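You operate a simulated robot arm through the tools that you are given. There is no shell and no other tool. Be economical: measure what you need, move in short steps, check, and stop when the job is done.

The job below is to be done with a simulated robot arm. You get a single attempt, and the scene is never put back.

Task
Start machine 1 at the run card's speed, then adjust the filling till pieces show GOOD.
Fine: free the stop; sheet and mould knobs at the card's figure; start sheet, then mould, then fill; leave it running.

The check looks at the end state, three seconds after you hand in, the way a careful person would. Anything else that was tipped, shoved, dropped, spilled or broken makes it a failure. Flat cloth is picked up by pressing the open fingertips on it (5 to 10 N) and closing them slowly along it; thin cloth reads only 2 to 8 mm in the jaws.

Robot
A 7-joint arm with a two-finger parallel gripper, fixed in place. Base frame: the origin is at the foot of the arm, x ahead of it, y to its left, z up. Readings come in mm, rad, newtons and seconds.
Its first joint turns from -2.007 to 2.007 rad. Payload 3.91 kg.
The TCP is the grasp point between the finger pads, 30 mm short of the fingertips. In the tool frame z runs along the fingers and y along their closing line. Largest opening 110 mm; finger width 20, thickness 10; the body of the gripper, 48 by 112 mm, starts 55 mm behind the TCP.
Orientation is that of the tool frame in the base frame, as a unit quaternion [x, y, z, w]. With the fingers straight down and closing along the base's y, the tool's x points along the base's -x, its y along +y and its z along -z.

Tools
- The arm moves only by the tool nudge_tool. Its argument "deltas" is a list of rows, each a list of 7 numbers: the shift along the base's x, y, z in mm, then the turn, a rotation vector about the base's x, y, z in rad, then the finger opening in mm, from 0 to 110. In form: [[x, y, z, wx, wy, wz, hand], ...]. A call has 1 to 20 rows; each row shifts and turns the commanded pose from where the row before left it. Rows are played at 5 a second. More than 50 mm and 0.15 rad between two rows, or a gripper value outside its range, and nothing of the call is played. A pose out of reach is approached as far as the arm can. The call stops where the force on the tool passes 40 N (or 10 N more than at its start, if that is more) or the arm is blocked; 0.2 s more then pass. The fingers move at their own pace (about 153 mm/s each) and stop on an object; they squeeze with about 25 N. The grip force told is the motor's: it shows also when the fingers shut on nothing. Time passes only in rows, and 0.2 s behind the last, so rows that do not move let the fingers close. It gives the time, the measured TCP pose, the force on the tool (base axes), the opening and the grip force at its end, in the units of the frame above (readings bear some noise), and new pictures: "pictures" is both (left out), scene, wrist or none.
- Cameras (640 x 400 px; columns grow to the right, rows downward): "scene" is fixed at [61.1, 492.2, 1786.2]; the picture's right is [-0.41, -0.91, 0.00], its down [-0.59, 0.27, -0.76] and it looks along [0.70, -0.32, -0.64] (base axes); focal length 372 px, centre (320, 200). "wrist" rides on the gripper at [72, 17, -103] in the tool frame; the picture's right is [-0.23, 0.97, 0.00], its down [-0.76, -0.18, -0.62] and it looks along [-0.61, -0.14, 0.78] (tool axes); focal length 222 px, centre (320, 200). There is no depth. A picture from a camera that has moved, and an enlarged one, comes with that camera's place and axes in the base frame and with its lens. The place of the scene camera against the robot may be out by one fixed shift of up to 25 mm in any direction.
- raise_lower(by): slides the trunk up (or, below 0, down) by that many mm; the arm rides with it, the base frame stays. It gives what a move gives, with no picture.
- inspect(camera, box): a new picture of the part [left, top, right, bottom] of that camera's present view, enlarged. No time passes.
- hand_in(): hands the job in; it is judged then, once.

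Go step by step. Nothing tells you positions but the pictures and the camera data: compare them with the known pose of the tool, close in by small moves and look again before you grip or let go. The budget is 120 turns and 200 pictures, counting those below and the enlarged ones. Unless the task says otherwise, let go and move clear before handing in, and close with one line.

The tools are called after "Emit:" by a JSON object that holds its "fn" and its "kwargs". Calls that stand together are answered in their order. nudge_tool: Moves the arm, as the interface text tells. Its arguments: {"type":"object","properties":{"deltas":{"type":"array","items":{"type":"array","items":{"type":"number"}}},"pictures":{"type":"string","enum":["both","scene","wrist","none"]}},"required":["deltas"]} The other tools are called the same way: raise_lower (by) slides the trunk up or down; inspect (camera, box) takes an enlarged picture of a part of a camera's view; hand_in () hands the job in.

At the start:

```text
time: 0.0
position: [411.7, 248.8, 1470.8]
ee_rot: [-0.001, 1.0, 0.0, 0.0]
ft_force: [0.4, -0.3, -0.5]
opening: 110.0
finger_force: 0.0
trunk travel left (down, up): [-925.0, 65.0]
```

scene: 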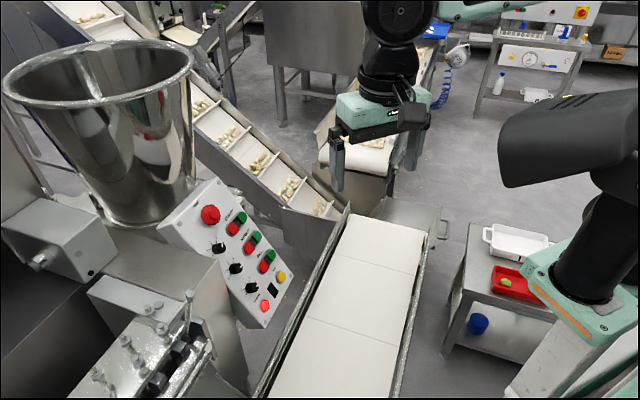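
wrist: 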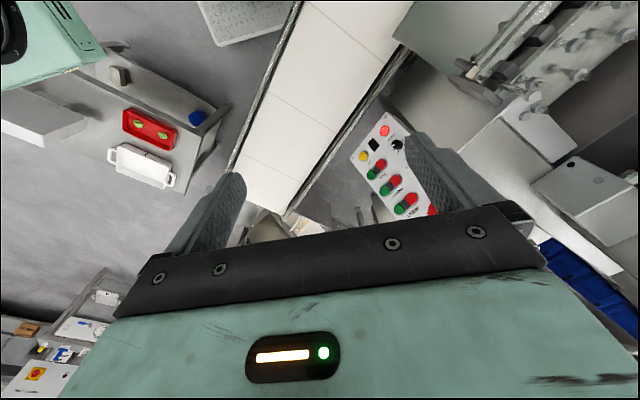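

I see a tilted control panel with an emergency stop, knobs and start/stop button pairs beside a belt. I'll look closer at the panel and search for the run card.

Emit:
{"fn": "inspect", "kwargs": {"camera": "scene", "box": [150, 170, 310, 340]}}

Emit:
{"fn": "inspect", "kwargs": {"camera": "wrist", "box": [340, 100, 460, 220]}}

Emit:
{"fn": "inspect", "kwargs": {"camera": "scene", "box": [430, 0, 640, 110]}}

```text
2.35 times, centred on (230, 255) of scene
camera zoom: at [61.1, 492.2, 1786.2], right [-0.41, -0.91, 0.0], down [-0.59, 0.27, -0.76], along [0.7, -0.32, -0.64], focal length 876 px, centre (532, 71)
```

zoom: 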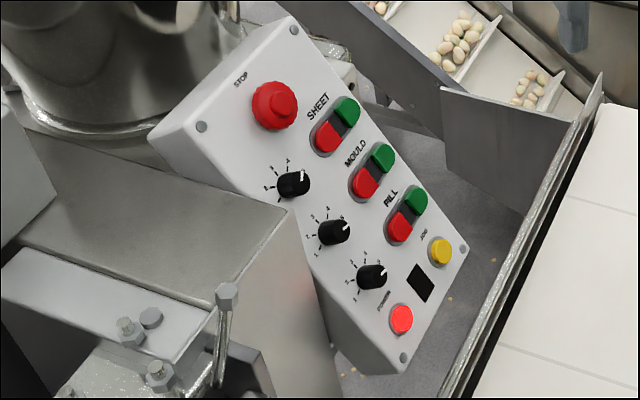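

```text
3.33 times, centred on (400, 160) of wrist
camera zoom: at [340.6, 264.2, 1574.5], right [0.23, 0.97, 0.0], down [0.76, -0.18, 0.62], along [0.61, -0.14, -0.78], focal length 740 px, centre (53, 333)
```

zoom: 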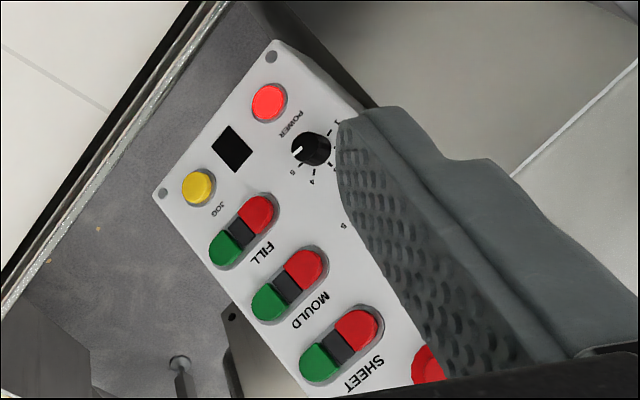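

```text
3.05 times, centred on (535, 55) of scene
camera zoom: at [61.1, 492.2, 1786.2], right [-0.41, -0.91, 0.0], down [-0.59, 0.27, -0.76], along [0.7, -0.32, -0.64], focal length 1134 px, centre (-335, 642)
```

zoom: 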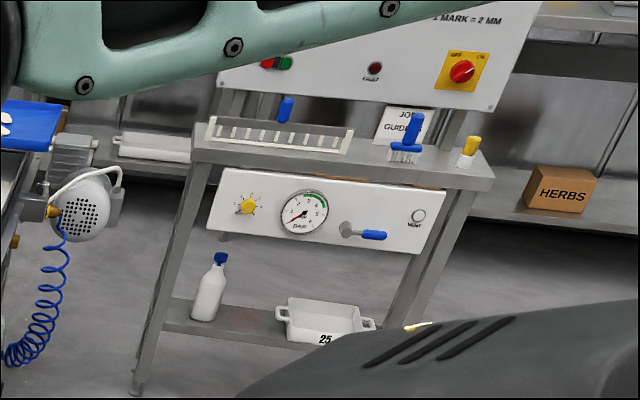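

The panel sits about (820, 430, 930). I'll look around for the run card in the rest of the views.

Emit:
{"fn": "inspect", "kwargs": {"camera": "scene", "box": [0, 0, 260, 160]}}

Emit:
{"fn": "inspect", "kwargs": {"camera": "scene", "box": [0, 180, 300, 400]}}

Emit:
{"fn": "inspect", "kwargs": {"camera": "wrist", "box": [400, 0, 640, 240]}}

Emit:
{"fn": "inspect", "kwargs": {"camera": "wrist", "box": [0, 0, 320, 200]}}

```text
2.46 times, centred on (130, 80) of scene
camera zoom: at [61.1, 492.2, 1786.2], right [-0.41, -0.91, 0.0], down [-0.59, 0.27, -0.76], along [0.7, -0.32, -0.64], focal length 916 px, centre (788, 495)
```

zoom: 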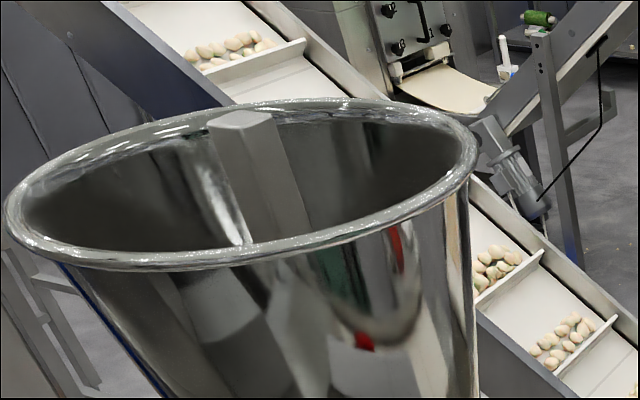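

```text
1.82 times, centred on (150, 290) of scene
camera zoom: at [61.1, 492.2, 1786.2], right [-0.41, -0.91, 0.0], down [-0.59, 0.27, -0.76], along [0.7, -0.32, -0.64], focal length 677 px, centre (629, 36)
```

zoom: 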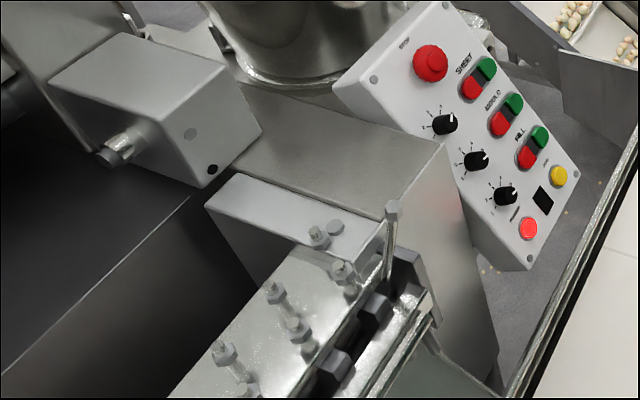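

```text
1.67 times, centred on (520, 120) of wrist
camera zoom: at [340.6, 264.2, 1574.5], right [0.23, 0.97, 0.0], down [0.76, -0.18, 0.62], along [0.61, -0.14, -0.78], focal length 370 px, centre (-13, 333)
```

zoom: 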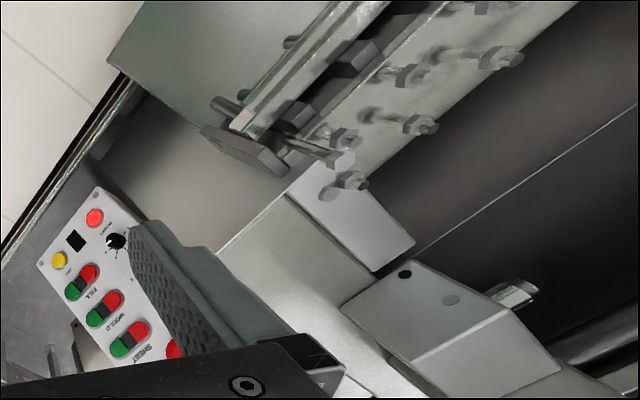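

```text
2.00 times, centred on (160, 100) of wrist
camera zoom: at [340.6, 264.2, 1574.5], right [0.23, 0.97, 0.0], down [0.76, -0.18, 0.62], along [0.61, -0.14, -0.78], focal length 444 px, centre (640, 400)
```

zoom: 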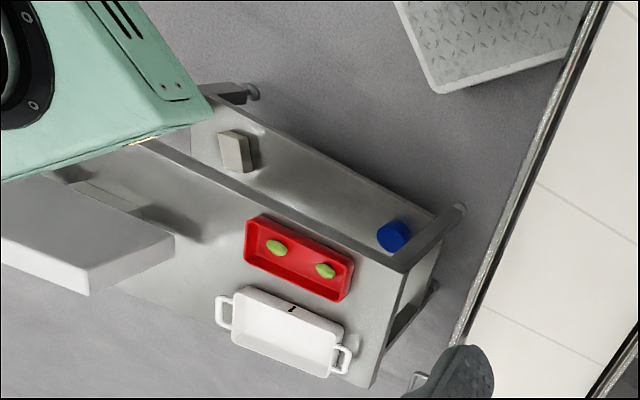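

No run card visible yet. I'll tilt the wrist camera upward and look ahead, then turn sideways.

Emit:
{"fn": "nudge_tool", "kwargs": {"deltas": [[0, 0, 0, 0, -0.14, 0, 110], [0, 0, 0, 0, -0.14, 0, 110], [0, 0, 0, 0, -0.14, 0, 110], [0, 0, 0, 0, -0.14, 0, 110]], "pictures": "both"}}

```text
time: 1.0
position: [413.1, 248.4, 1471.2]
ee_rot: [0.0, 0.961, 0.0, 0.278]
ft_force: [-0.8, 0.0, -0.4]
opening: 109.5
finger_force: 0.0
trunk travel left (down, up): [-925.0, 65.0]
camera wrist: at [296.8, 264.2, 1519.9], right [0.19, 0.97, 0.12], down [0.31, -0.18, 0.93], along [0.93, -0.14, -0.34], focal length 222 px, centre (320, 200)
```

scene: 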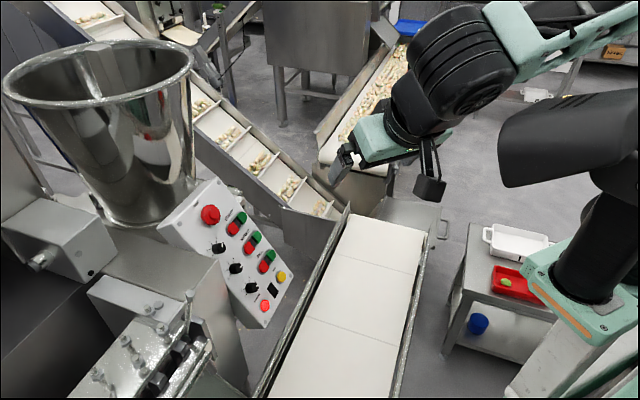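
wrist: 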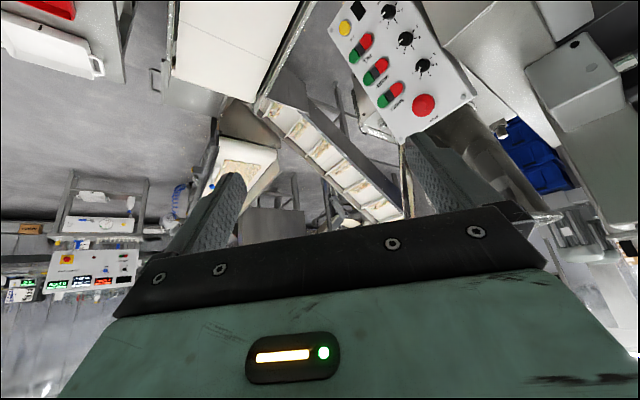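

The wrist view (upside down) shows other stations with displays to the right. I'll zoom there.

Emit:
{"fn": "inspect", "kwargs": {"camera": "wrist", "box": [0, 160, 160, 310]}}

Emit:
{"fn": "inspect", "kwargs": {"camera": "wrist", "box": [440, 100, 640, 300]}}

Emit:
{"fn": "nudge_tool", "kwargs": {"deltas": [[0, 0, 0, 0, 0, 0.14, 110], [0, 0, 0, 0, 0, 0.14, 110], [0, 0, 0, 0, 0, 0.14, 110], [0, 0, 0, 0, 0, 0.14, 110], [0, 0, 0, 0, 0, 0.14, 110]], "pictures": "wrist"}}

```text
2.67 times, centred on (80, 235) of wrist
camera zoom: at [296.8, 264.2, 1519.9], right [0.19, 0.97, 0.12], down [0.31, -0.18, 0.93], along [0.93, -0.14, -0.34], focal length 592 px, centre (960, 107)
```

zoom: 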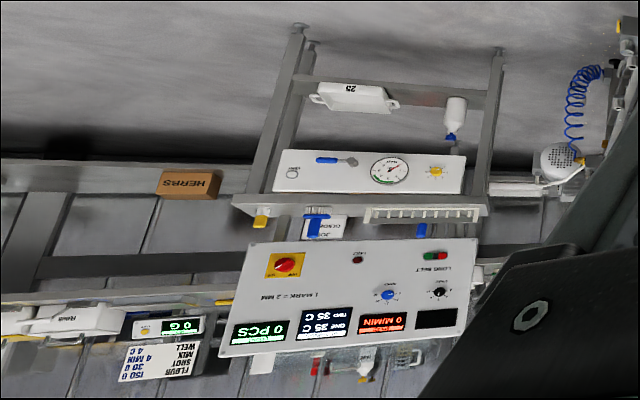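

```text
2.00 times, centred on (540, 200) of wrist
camera zoom: at [296.8, 264.2, 1519.9], right [0.19, 0.97, 0.12], down [0.31, -0.18, 0.93], along [0.93, -0.14, -0.34], focal length 444 px, centre (-120, 200)
```

zoom: 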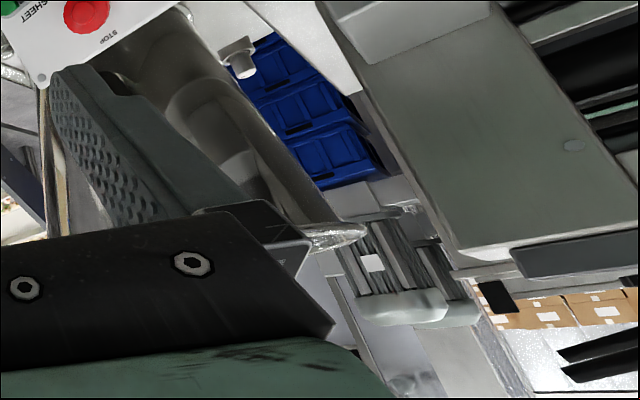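

```text
time: 2.2
position: [412.5, 248.3, 1470.6]
ee_rot: [-0.329, 0.903, 0.095, 0.26]
ft_force: [-0.1, -0.2, -0.6]
opening: 110.0
finger_force: 0.1
trunk travel left (down, up): [-925.0, 65.0]
camera wrist: at [313.6, 185.4, 1520.1], right [-0.48, 0.87, 0.12], down [0.35, 0.07, 0.93], along [0.8, 0.49, -0.34], focal length 222 px, centre (320, 200)
```

wrist: 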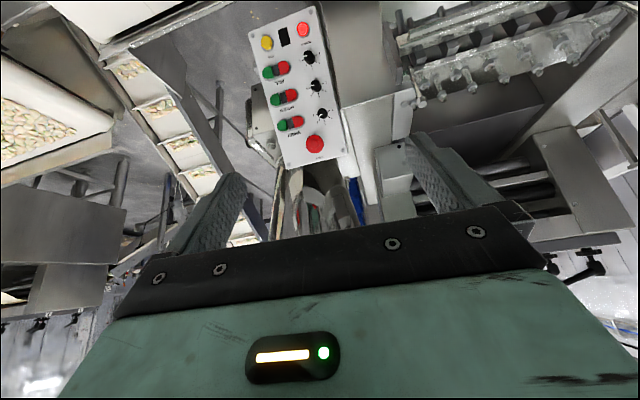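

Panel now central. I'll continue turning to look left for the card.

Emit:
{"fn": "nudge_tool", "kwargs": {"deltas": [[0, 0, 0, 0, 0, 0.14, 110], [0, 0, 0, 0, 0, 0.14, 110], [0, 0, 0, 0, 0, 0.14, 110], [0, 0, 0, 0, 0, 0.14, 110], [0, 0, 0, 0, 0, 0.14, 110]], "pictures": "wrist"}}

Emit:
{"fn": "nudge_tool", "kwargs": {"deltas": [[0, 0, 0, 0, 0, -0.14, 110], [0, 0, 0, 0, 0, -0.14, 110], [0, 0, 0, 0, 0, -0.14, 110], [0, 0, 0, 0, 0, -0.14, 110], [0, 0, 0, 0, 0, -0.14, 110], [0, 0, 0, 0, 0, -0.14, 110], [0, 0, 0, 0, 0, -0.14, 110], [0, 0, 0, 0, 0, -0.14, 110], [0, 0, 0, 0, 0, -0.14, 110], [0, 0, 0, 0, 0, -0.14, 110], [0, 0, 0, 0, 0, -0.14, 110], [0, 0, 0, 0, 0, -0.14, 110], [0, 0, 0, 0, 0, -0.14, 110], [0, 0, 0, 0, 0, -0.14, 110], [0, 0, 0, 0, 0, -0.14, 110], [0, 0, 0, 0, 0, -0.14, 110]], "pictures": "both"}}

```text
time: 3.4
position: [410.7, 247.7, 1471.2]
ee_rot: [-0.619, 0.735, 0.179, 0.212]
ft_force: [0.5, 0.8, -0.4]
opening: 110.0
finger_force: 0.1
trunk travel left (down, up): [-925.0, 65.0]
camera wrist: at [376.5, 135.2, 1520.2], right [-0.93, 0.35, 0.12], down [0.23, 0.28, 0.93], along [0.3, 0.89, -0.34], focal length 222 px, centre (320, 200)
```

wrist: 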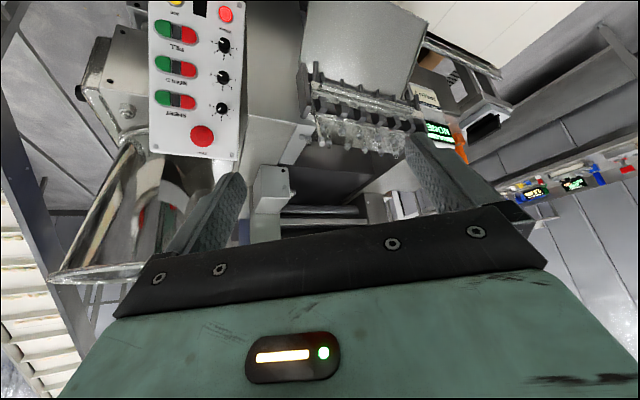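

```text
time: 6.8
position: [413.2, 247.5, 1471.2]
ee_rot: [0.392, 0.877, -0.113, 0.252]
ft_force: [0.0, 0.9, -0.7]
opening: 110.3
finger_force: 0.0
trunk travel left (down, up): [-925.0, 65.0]
camera wrist: at [348.1, 345.2, 1520.2], right [0.85, 0.51, 0.12], down [0.08, -0.35, 0.93], along [0.51, -0.79, -0.34], focal length 222 px, centre (320, 200)
```

scene: 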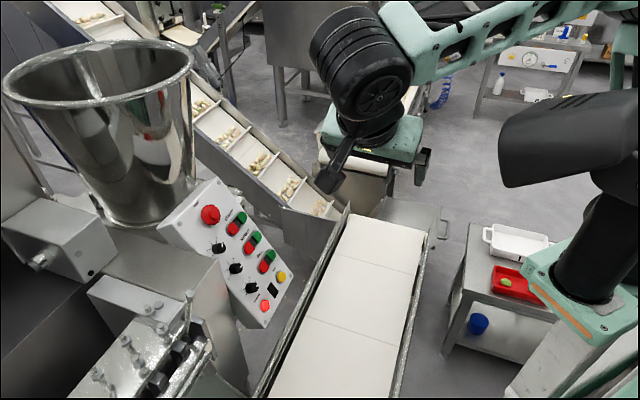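
wrist: 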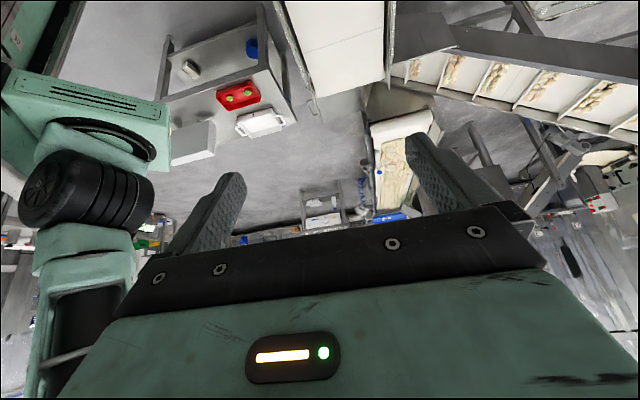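

In the left-turned view there was a card and a lit display past the mould. I'll turn back there and a bit further.

Emit:
{"fn": "nudge_tool", "kwargs": {"deltas": [[0, 0, 0, 0, 0, 0.148, 110], [0, 0, 0, 0, 0, 0.148, 110], [0, 0, 0, 0, 0, 0.148, 110], [0, 0, 0, 0, 0, 0.148, 110], [0, 0, 0, 0, 0, 0.148, 110], [0, 0, 0, 0, 0, 0.148, 110], [0, 0, 0, 0, 0, 0.148, 110], [0, 0, 0, 0, 0, 0.148, 110], [0, 0, 0, 0, 0, 0.148, 110], [0, 0, 0, 0, 0, 0.148, 110], [0, 0, 0, 0, 0, 0.148, 110], [0, 0, 0, 0, 0, 0.148, 110], [0, 0, 0, 0, 0, 0.148, 110], [0, 0, 0, 0, 0, 0.148, 110], [0, 0, 0, 0, 0, 0.148, 110], [0, 0, 0, 0, 0, 0.148, 110], [0, 0, 0, 0, 0, 0.148, 110], [0, 0, 0, 0, 0, 0.148, 110]], "pictures": "wrist"}}

```text
time: 10.6
position: [411.9, 249.3, 1471.7]
ee_rot: [0.76, -0.588, -0.219, -0.169]
ft_force: [-0.5, -1.4, -0.3]
opening: 110.1
finger_force: 0.0
trunk travel left (down, up): [-925.0, 65.0]
camera wrist: at [426.4, 131.0, 1520.6], right [-0.99, -0.06, 0.12], down [0.09, 0.35, 0.93], along [-0.1, 0.94, -0.34], focal length 222 px, centre (320, 200)
```

wrist: 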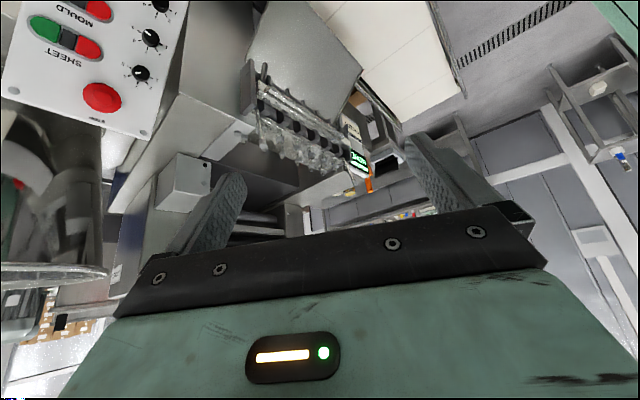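

Emit:
{"fn": "inspect", "kwargs": {"camera": "wrist", "box": [310, 80, 430, 200]}}

Emit:
{"fn": "inspect", "kwargs": {"camera": "wrist", "box": [0, 220, 140, 380]}}

```text
3.33 times, centred on (370, 140) of wrist
camera zoom: at [426.4, 131.0, 1520.6], right [-0.99, -0.06, 0.12], down [0.09, 0.35, 0.93], along [-0.1, 0.94, -0.34], focal length 740 px, centre (153, 400)
```

zoom: 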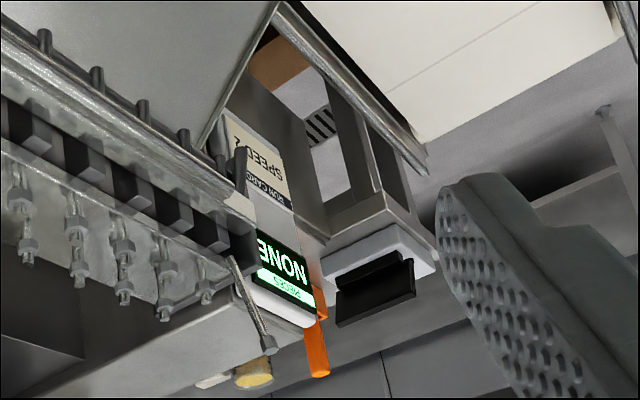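

```text
2.50 times, centred on (70, 300) of wrist
camera zoom: at [426.4, 131.0, 1520.6], right [-0.99, -0.06, 0.12], down [0.09, 0.35, 0.93], along [-0.1, 0.94, -0.34], focal length 555 px, centre (945, -50)
```

zoom: 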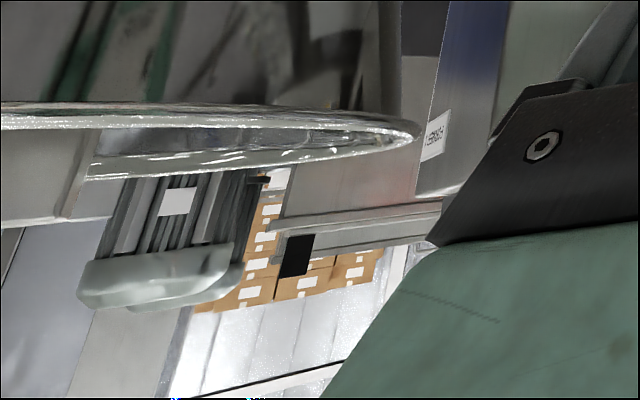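

The card near the display says "RUN CARD / SPEED ...". I'll zoom tighter.

Emit:
{"fn": "inspect", "kwargs": {"camera": "wrist", "box": [344, 110, 374, 180]}}

Emit:
{"fn": "inspect", "kwargs": {"camera": "wrist", "box": [346, 110, 370, 148]}}

```text
5.71 times, centred on (359, 145) of wrist
camera zoom: at [426.4, 131.0, 1520.6], right [-0.99, -0.06, 0.12], down [0.09, 0.35, 0.93], along [-0.1, 0.94, -0.34], focal length 1269 px, centre (97, 514)
```

zoom: 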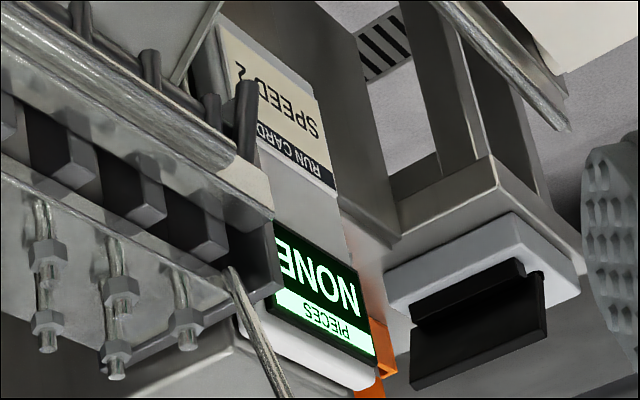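

```text
10.53 times, centred on (358, 129) of wrist
camera zoom: at [426.4, 131.0, 1520.6], right [-0.99, -0.06, 0.12], down [0.09, 0.35, 0.93], along [-0.1, 0.94, -0.34], focal length 2338 px, centre (-80, 947)
```

zoom: 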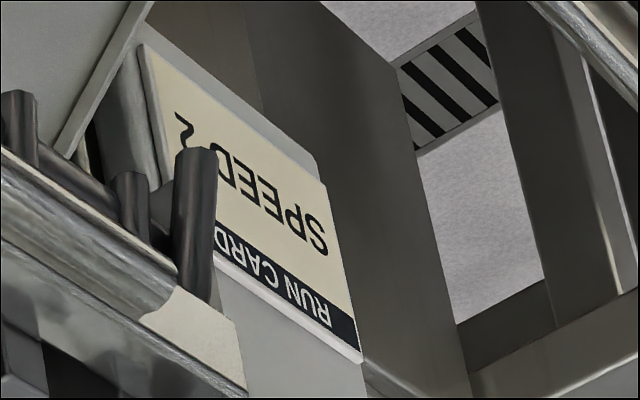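

It appears to say SPEED 2. I'll move for a less occluded view of the card.

Emit:
{"fn": "nudge_tool", "kwargs": {"deltas": [[-20, 30, 20, 0, 0, 0, 110], [-20, 30, 20, 0, 0, 0, 110], [-20, 30, 20, 0, 0, 0, 110], [-20, 30, 20, 0, 0, 0, 110]], "pictures": "wrist"}}

Emit:
{"fn": "inspect", "kwargs": {"camera": "wrist", "box": [250, 60, 410, 200]}}

```text
time: 11.6
position: [330.9, 367.7, 1551.7]
ee_rot: [0.76, -0.588, -0.219, -0.169]
ft_force: [0.3, 0.2, 0.2]
opening: 110.3
finger_force: 0.0
trunk travel left (down, up): [-925.0, 65.0]
camera wrist: at [345.0, 249.6, 1600.3], right [-0.99, -0.06, 0.12], down [0.09, 0.35, 0.93], along [-0.1, 0.94, -0.34], focal length 222 px, centre (320, 200)
```

wrist: 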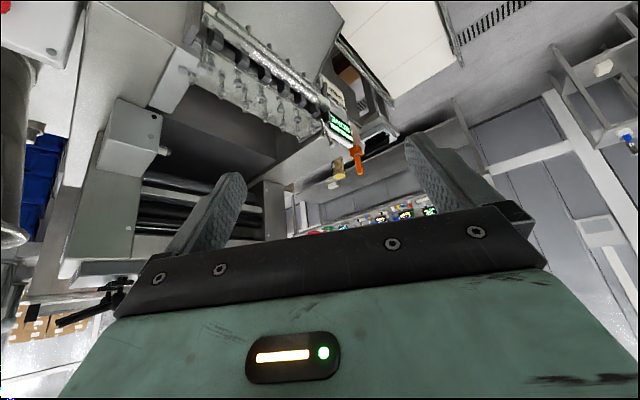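

```text
2.86 times, centred on (330, 130) of wrist
camera zoom: at [345.0, 249.6, 1600.3], right [-0.99, -0.06, 0.12], down [0.09, 0.35, 0.93], along [-0.1, 0.94, -0.34], focal length 635 px, centre (291, 400)
```

zoom: 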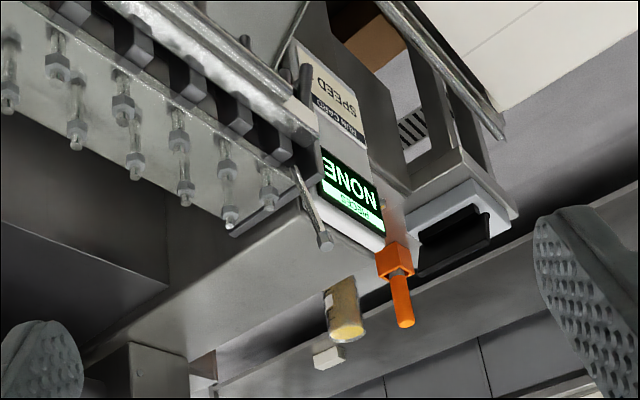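

Emit:
{"fn": "nudge_tool", "kwargs": {"deltas": [[0, -40, -40, 0, 0, 0, 110], [0, -40, -40, 0, 0, 0, 110], [0, -40, -40, 0, 0, 0, 110], [0, -40, -40, 0, 0, 0, 110]], "pictures": "wrist"}}

Emit:
{"fn": "inspect", "kwargs": {"camera": "wrist", "box": [305, 90, 375, 160]}}

```text
refused: row 1 steps farther than a row can; nothing moved
```

```text
5.71 times, centred on (340, 125) of wrist
camera zoom: at [345.0, 249.6, 1600.3], right [-0.99, -0.06, 0.12], down [0.09, 0.35, 0.93], along [-0.1, 0.94, -0.34], focal length 1269 px, centre (206, 629)
```

zoom: 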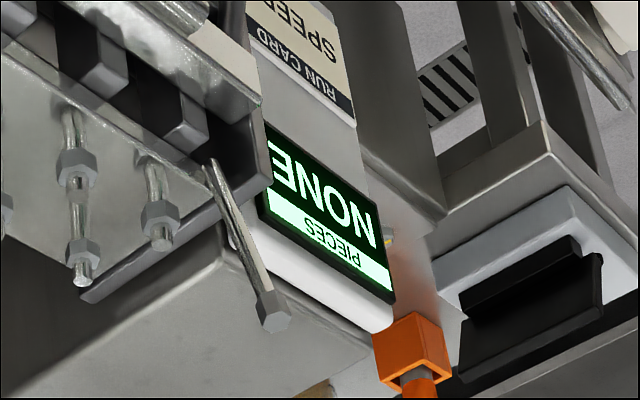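

Emit:
{"fn": "nudge_tool", "kwargs": {"deltas": [[0, -34, -34, 0, 0, 0, 110], [0, -34, -34, 0, 0, 0, 110], [0, -34, -34, 0, 0, 0, 110], [0, -34, -34, 0, 0, 0, 110], [0, -34, -34, 0, 0, 0, 110]], "pictures": "wrist"}}

Emit:
{"fn": "inspect", "kwargs": {"camera": "wrist", "box": [305, 90, 375, 160]}}

```text
time: 12.8
position: [332.8, 197.1, 1381.6]
ee_rot: [0.76, -0.588, -0.218, -0.17]
ft_force: [0.2, 0.4, 0.4]
opening: 110.1
finger_force: 0.0
trunk travel left (down, up): [-925.0, 65.0]
camera wrist: at [346.4, 79.3, 1430.5], right [-0.99, -0.06, 0.12], down [0.09, 0.35, 0.93], along [-0.1, 0.94, -0.34], focal length 222 px, centre (320, 200)
```

wrist: 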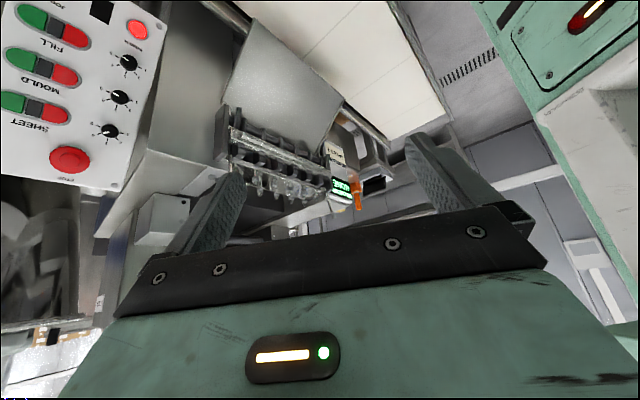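

```text
5.71 times, centred on (340, 125) of wrist
camera zoom: at [346.4, 79.3, 1430.5], right [-0.99, -0.06, 0.12], down [0.09, 0.35, 0.93], along [-0.1, 0.94, -0.34], focal length 1269 px, centre (206, 629)
```

zoom: 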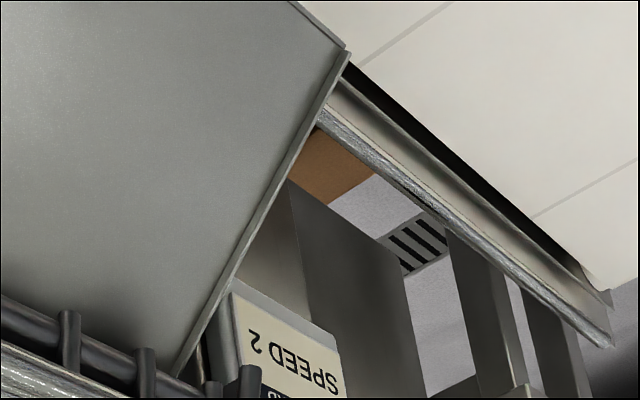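

The card reads SPEED 2, and the display reads NONE for pieces. Now I'll bring the wrist camera in front of the panel, roughly perpendicular to it, to measure its geometry.

Emit:
{"fn": "nudge_tool", "kwargs": {"deltas": [[25, 0, -25, 0.108, 0.028, 0, 110], [25, 0, -25, 0.108, 0.028, 0, 110], [25, 0, -25, 0.108, 0.028, 0, 110], [25, 0, -25, 0.108, 0.028, 0, 110], [30, 0, -20, 0, 0, -0.105, 110], [30, 0, -20, 0, 0, -0.105, 110], [30, 0, -20, 0, 0, -0.105, 110], [30, 0, -20, 0, 0, -0.105, 110]], "pictures": "both"}}

```text
time: 14.6
position: [553.7, 198.9, 1199.9]
ee_rot: [-0.565, 0.669, 0.31, 0.369]
ft_force: [0.2, -0.3, 0.5]
opening: 110.0
finger_force: 0.0
trunk travel left (down, up): [-925.0, 65.0]
camera wrist: at [515.3, 76.1, 1194.0], right [-0.94, 0.28, 0.19], down [0.15, -0.15, 0.98], along [0.3, 0.95, 0.09], focal length 222 px, centre (320, 200)
```

scene: 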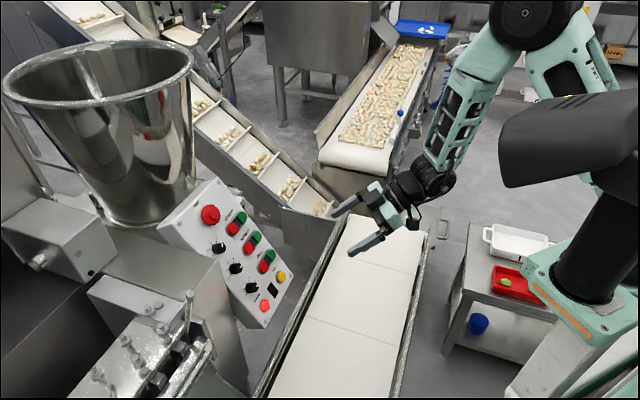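
wrist: 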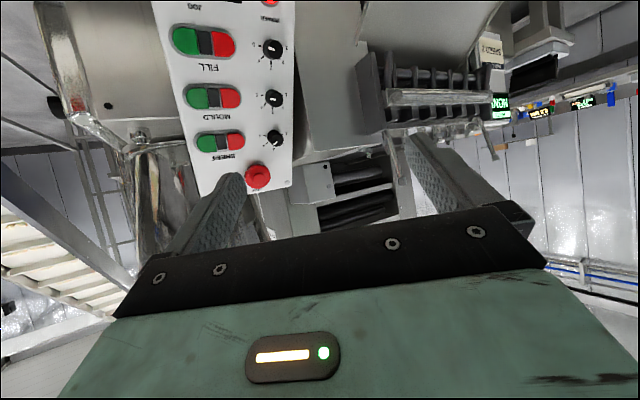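

Emit:
{"fn": "nudge_tool", "kwargs": {"deltas": [[30, 0, -25, 0, 0, 0, 110], [30, 0, -25, 0, 0, 0, 110], [30, 0, -25, 0, 0, 0, 110], [30, 0, -25, 0, 0, 0, 110]], "pictures": "wrist"}}

```text
time: 15.6
position: [670.2, 199.1, 1102.0]
ee_rot: [-0.566, 0.668, 0.312, 0.368]
ft_force: [-0.1, -0.1, 0.5]
opening: 110.2
finger_force: 0.0
trunk travel left (down, up): [-925.0, 65.0]
camera wrist: at [634.0, 77.2, 1095.2], right [-0.94, 0.28, 0.19], down [0.16, -0.15, 0.98], along [0.3, 0.95, 0.09], focal length 222 px, centre (320, 200)
```

wrist: 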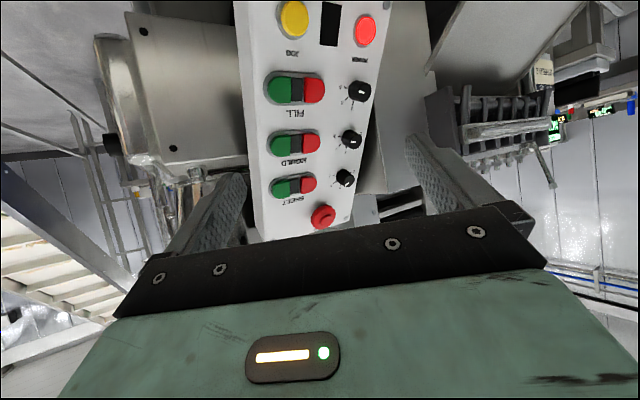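

Triangulation gives the panel face normal about (-0.57, -0.61, 0.54), with the stop about (757, 469, 1167) and knobs at (703, 463, 1106), (678, 439, 1046), (650, 408, 989). I'll square the tool to it about 200 mm out.

Emit:
{"fn": "nudge_tool", "kwargs": {"deltas": [[-18, 10, 10, 0, 0, -0.146, 110], [-18, 10, 10, 0, 0, -0.146, 110], [-18, 10, 10, 0, 0, -0.146, 110], [-18, 10, 10, 0, 0, -0.146, 110]], "pictures": "both"}}

```text
time: 16.6
position: [601.6, 230.6, 1130.4]
ee_rot: [-0.351, 0.808, 0.193, 0.433]
ft_force: [-5.5, 5.6, 0.8]
opening: 110.1
finger_force: 0.1
out of reach, approached as far as the arm can: row 4
trunk travel left (down, up): [-925.0, 65.0]
camera wrist: at [503.8, 149.2, 1126.9], right [-0.63, 0.75, 0.2], down [0.07, -0.2, 0.98], along [0.77, 0.63, 0.07], focal length 222 px, centre (320, 200)
```

scene: 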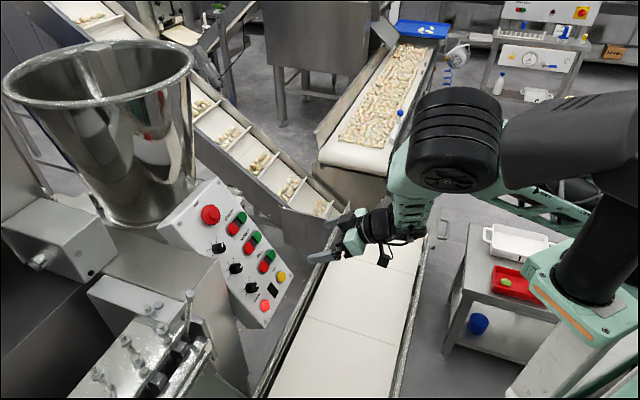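
wrist: 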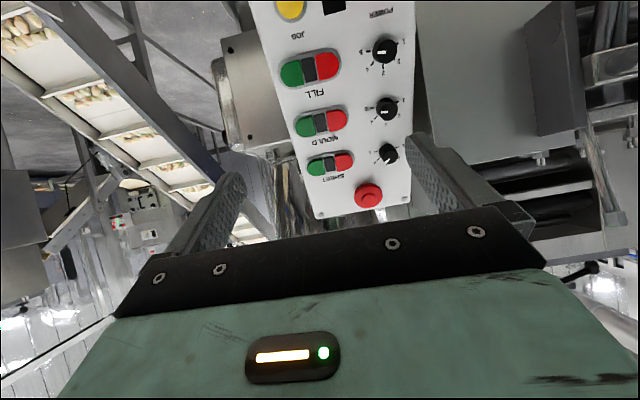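

Emit:
{"fn": "inspect", "kwargs": {"camera": "wrist", "box": [330, 0, 430, 120]}}

Emit:
{"fn": "inspect", "kwargs": {"camera": "wrist", "box": [300, 85, 420, 220]}}

```text
3.33 times, centred on (380, 60) of wrist
camera zoom: at [503.8, 149.2, 1126.9], right [-0.63, 0.75, 0.2], down [0.07, -0.2, 0.98], along [0.77, 0.63, 0.07], focal length 740 px, centre (120, 667)
```

zoom: 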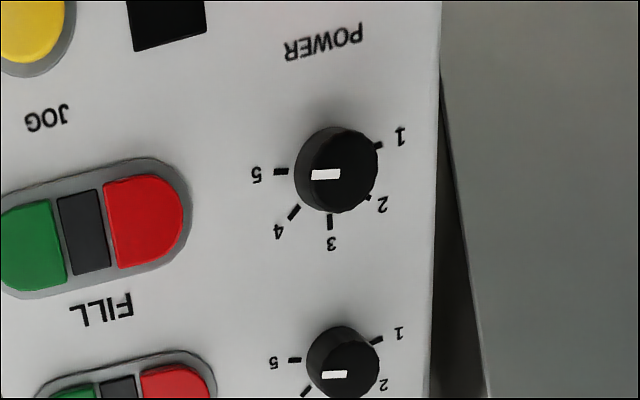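

```text
2.96 times, centred on (360, 152) of wrist
camera zoom: at [503.8, 149.2, 1126.9], right [-0.63, 0.75, 0.2], down [0.07, -0.2, 0.98], along [0.77, 0.63, 0.07], focal length 658 px, centre (202, 341)
```

zoom: 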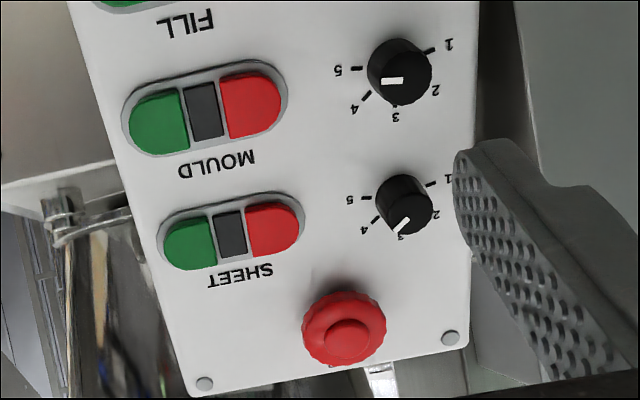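

The knobs read sheet about 3.5–4, mould 5, fill 5; scale 1–5 runs left to right over the top. I'll approach the stop mushroom first, halting about 60 mm off.

Emit:
{"fn": "nudge_tool", "kwargs": {"deltas": [[21, 36, 17, 0, 0, 0, 90], [21, 36, 17, 0, 0, 0, 90], [21, 37, 17, 0, 0, 0, 90], [21, 37, 17, 0, 0, 0, 90], [20, 37, 18, 0, 0, 0, 90]], "pictures": "both"}}

```text
time: 17.8
position: [706.9, 412.8, 1216.0]
ee_rot: [-0.35, 0.803, 0.193, 0.442]
ft_force: [-0.2, -0.3, -0.4]
opening: 90.1
finger_force: 0.1
trunk travel left (down, up): [-925.0, 65.0]
camera wrist: at [609.1, 331.8, 1210.7], right [-0.63, 0.75, 0.19], down [0.05, -0.21, 0.98], along [0.78, 0.62, 0.09], focal length 222 px, centre (320, 200)
```

scene: 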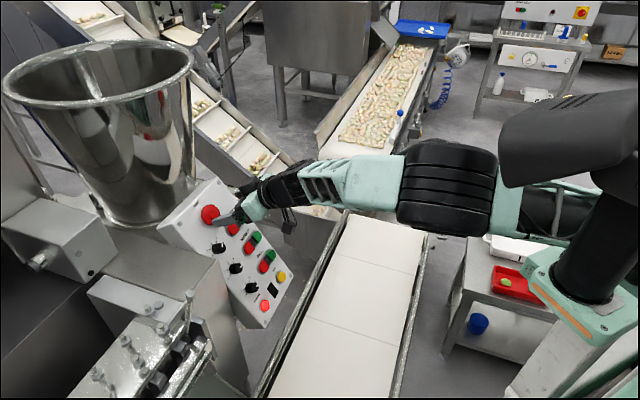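
wrist: 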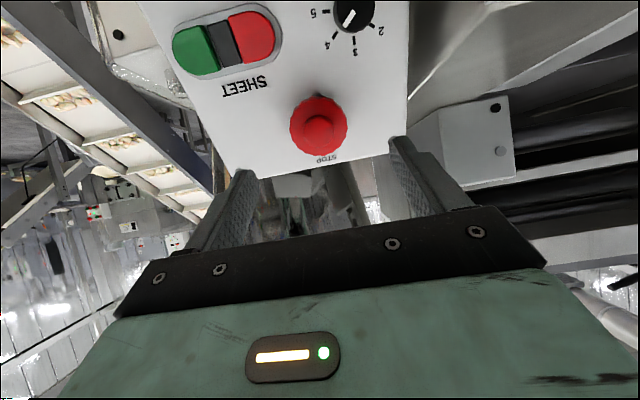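

Emit:
{"fn": "inspect", "kwargs": {"camera": "wrist", "box": [270, 60, 370, 180]}}

Emit:
{"fn": "inspect", "kwargs": {"camera": "wrist", "box": [300, 0, 400, 60]}}

```text
3.33 times, centred on (320, 120) of wrist
camera zoom: at [609.1, 331.8, 1210.7], right [-0.63, 0.75, 0.19], down [0.05, -0.21, 0.98], along [0.78, 0.62, 0.09], focal length 740 px, centre (320, 467)
```

zoom: 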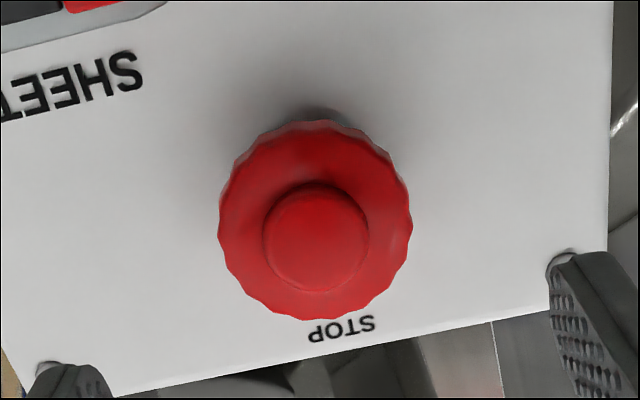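

```text
6.40 times, centred on (350, 30) of wrist
camera zoom: at [609.1, 331.8, 1210.7], right [-0.63, 0.75, 0.19], down [0.05, -0.21, 0.98], along [0.78, 0.62, 0.09], focal length 1422 px, centre (128, 1288)
```

zoom: 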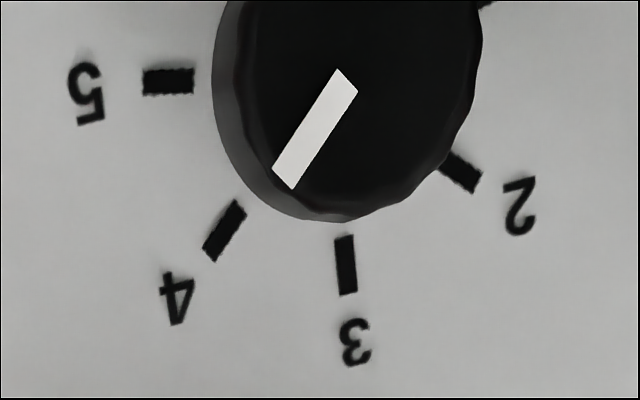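

The stop is centred between the fingers; it's a fluted twist-release head. I'll advance around it.

Emit:
{"fn": "nudge_tool", "kwargs": {"deltas": [[13.5, 14.7, -13.3, 0, 0, 0, 90], [13.5, 14.7, -13.3, 0, 0, 0, 90], [6, 6.5, -5.8, 0, 0, 0, 90]], "pictures": "wrist"}}

```text
time: 18.6
position: [741.1, 451.1, 1183.5]
ee_rot: [-0.35, 0.804, 0.191, 0.442]
ft_force: [0.0, 1.0, -0.7]
opening: 90.1
finger_force: 0.1
trunk travel left (down, up): [-925.0, 65.0]
camera wrist: at [642.2, 369.2, 1177.5], right [-0.63, 0.75, 0.19], down [0.05, -0.21, 0.98], along [0.78, 0.62, 0.09], focal length 222 px, centre (320, 200)
```

wrist: 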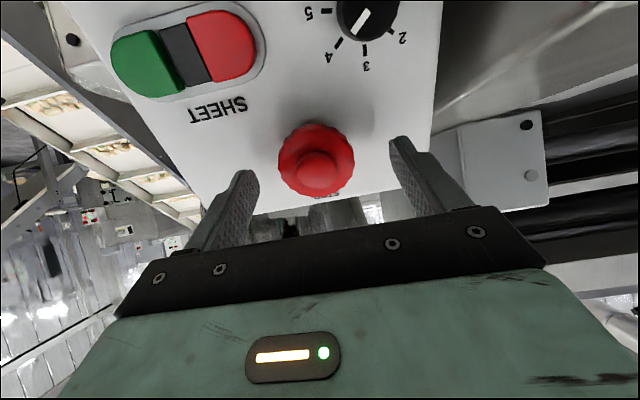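

Emit:
{"fn": "nudge_tool", "kwargs": {"deltas": [[6.2, 6.7, -6, 0, 0, 0, 90], [6.2, 6.7, -6, 0, 0, 0, 90], [0, 0, 0, 0, 0, 0, 70]], "pictures": "wrist"}}

Emit:
{"fn": "inspect", "kwargs": {"camera": "wrist", "box": [200, 80, 440, 240]}}

```text
time: 19.2
position: [753.5, 452.9, 1176.7]
ee_rot: [-0.345, 0.805, 0.187, 0.445]
ft_force: [-16.5, -29.9, 16.0]
opening: 74.3
finger_force: 4.2
trunk travel left (down, up): [-925.0, 65.0]
stopped in row 3: the force on the tool passed its limit (the readings are from after the stop); the commanded pose is now the measured one
camera wrist: at [653.8, 373.9, 1170.2], right [-0.62, 0.76, 0.19], down [0.04, -0.2, 0.98], along [0.78, 0.61, 0.1], focal length 222 px, centre (320, 200)
```

wrist: 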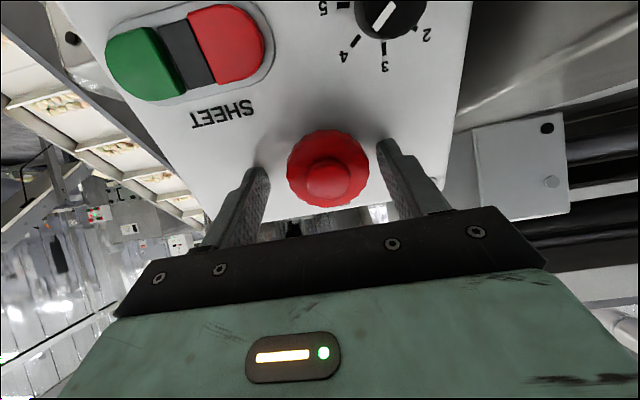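

```text
2.50 times, centred on (320, 160) of wrist
camera zoom: at [653.8, 373.9, 1170.2], right [-0.62, 0.76, 0.19], down [0.04, -0.2, 0.98], along [0.78, 0.61, 0.1], focal length 555 px, centre (320, 300)
```

zoom: 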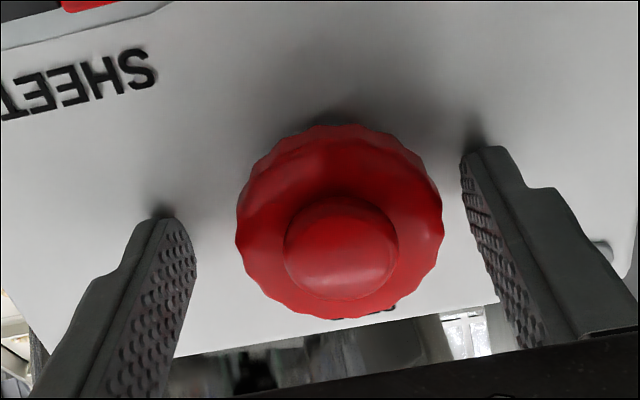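

The right fingertip touched the panel. I'll back off 6 mm, recentre and close on the head.

Emit:
{"fn": "nudge_tool", "kwargs": {"deltas": [[-3.5, -3.7, 3.3, 0, 0, 0, 74], [-2.2, 2, 0, 0, 0, 0, 74], [0, 0, 0, 0, 0, 0, 40], [0, 0, 0, 0, 0, 0, 40]], "pictures": "wrist"}}

Emit:
{"fn": "inspect", "kwargs": {"camera": "wrist", "box": [200, 80, 440, 240]}}

```text
time: 20.2
position: [746.9, 456.9, 1176.4]
ee_rot: [-0.346, 0.806, 0.188, 0.442]
ft_force: [13.1, -6.3, -2.4]
opening: 48.8
finger_force: 45.1
trunk travel left (down, up): [-925.0, 65.0]
camera wrist: at [649.0, 375.4, 1170.3], right [-0.62, 0.76, 0.19], down [0.05, -0.2, 0.98], along [0.78, 0.62, 0.09], focal length 222 px, centre (320, 200)
```

wrist: 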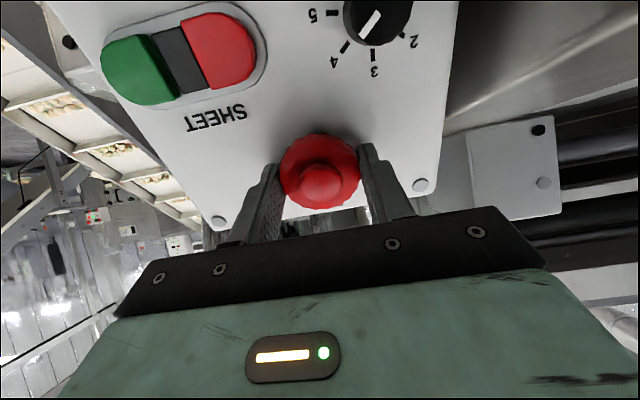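

```text
2.50 times, centred on (320, 160) of wrist
camera zoom: at [649.0, 375.4, 1170.3], right [-0.62, 0.76, 0.19], down [0.05, -0.2, 0.98], along [0.78, 0.62, 0.09], focal length 555 px, centre (320, 300)
```

zoom: 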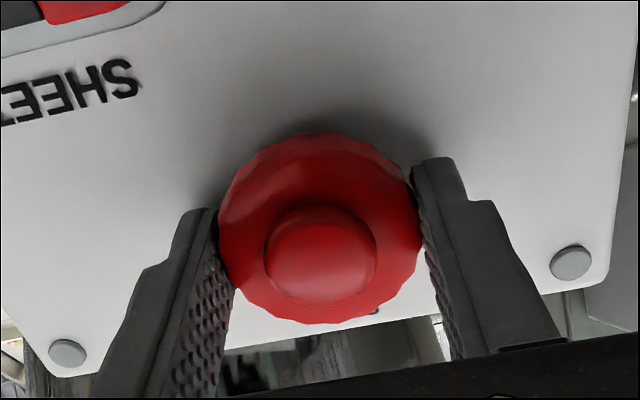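

Gripped on the head. I'll twist it clockwise (seen from the front).

Emit:
{"fn": "nudge_tool", "kwargs": {"deltas": [[1.2, -1, 0, 0.068, 0.073, -0.066, 40], [0, 0, 0, 0.068, 0.073, -0.066, 40], [0, 0, 0, 0.068, 0.073, -0.066, 40], [0, 0, 0, 0.068, 0.073, -0.066, 40], [0, 0, 0, 0.068, 0.073, -0.066, 40]], "pictures": "wrist"}}

Emit:
{"fn": "inspect", "kwargs": {"camera": "wrist", "box": [200, 80, 440, 240]}}

```text
time: 21.4
position: [747.3, 456.6, 1175.7]
ee_rot: [-0.092, 0.873, 0.307, 0.367]
ft_force: [5.2, -15.1, -3.3]
opening: 48.8
finger_force: 45.0
trunk travel left (down, up): [-925.0, 65.0]
camera wrist: at [629.4, 410.7, 1189.7], right [-0.21, 0.76, 0.61], down [0.25, -0.57, 0.79], along [0.94, 0.32, -0.07], focal length 222 px, centre (320, 200)
```

wrist: 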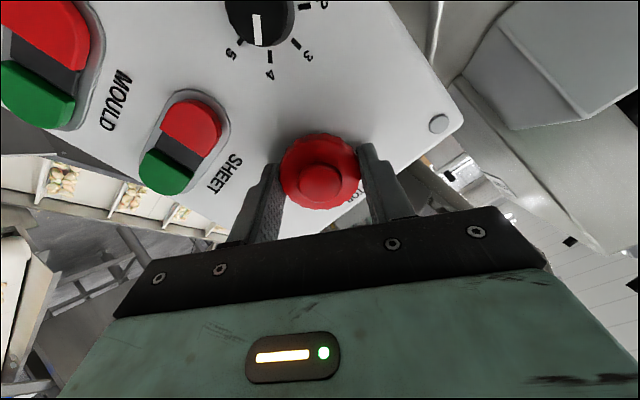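

```text
2.50 times, centred on (320, 160) of wrist
camera zoom: at [629.4, 410.7, 1189.7], right [-0.21, 0.76, 0.61], down [0.25, -0.57, 0.79], along [0.94, 0.32, -0.07], focal length 555 px, centre (320, 300)
```

zoom: 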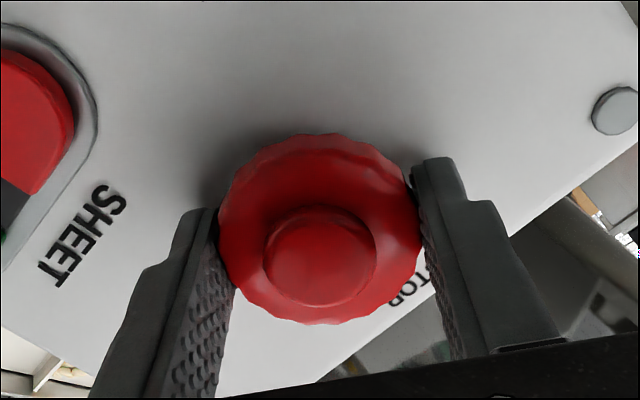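

The head turned with the gripper. I'll turn a little more, then open and see whether it popped out.

Emit:
{"fn": "nudge_tool", "kwargs": {"deltas": [[0, 0, 0, 0.068, 0.073, -0.066, 40], [0, 0, 0, 0.068, 0.073, -0.066, 40], [0, 0, 0, 0.068, 0.073, -0.066, 40], [0, 0, 0, 0, 0, 0, 40], [0, 0, 0, 0, 0, 0, 70], [0, 0, 0, 0, 0, 0, 70]], "pictures": "both"}}

Emit:
{"fn": "inspect", "kwargs": {"camera": "wrist", "box": [200, 80, 440, 240]}}

```text
time: 22.8
position: [745.0, 460.0, 1177.7]
ee_rot: [0.065, 0.877, 0.365, 0.306]
ft_force: [0.1, 0.4, -0.5]
opening: 70.1
finger_force: 0.0
trunk travel left (down, up): [-925.0, 65.0]
camera wrist: at [626.4, 432.9, 1209.9], right [0.08, 0.63, 0.77], down [0.27, -0.76, 0.59], along [0.96, 0.16, -0.23], focal length 222 px, centre (320, 200)
```

scene: 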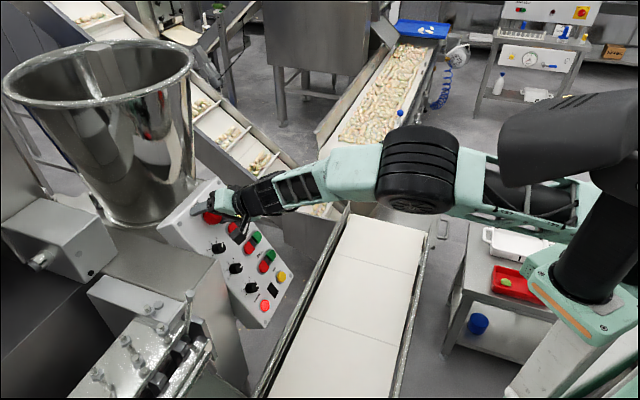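
wrist: 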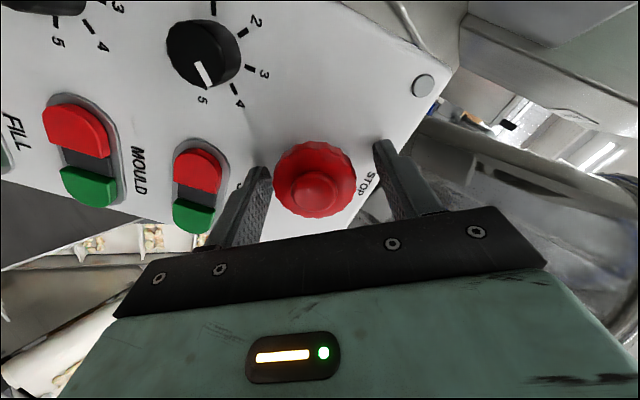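

```text
2.50 times, centred on (320, 160) of wrist
camera zoom: at [626.4, 432.9, 1209.9], right [0.08, 0.63, 0.77], down [0.27, -0.76, 0.59], along [0.96, 0.16, -0.23], focal length 555 px, centre (320, 300)
```

zoom: 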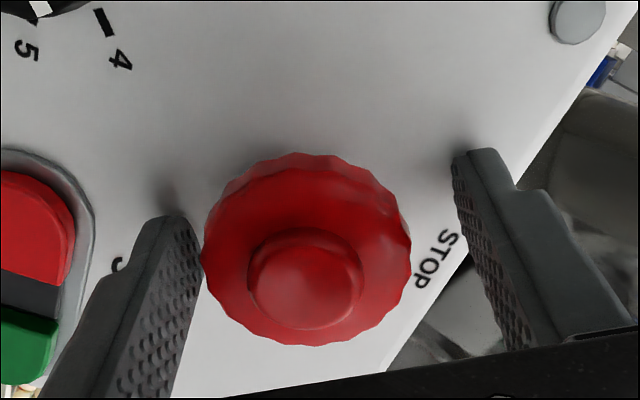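

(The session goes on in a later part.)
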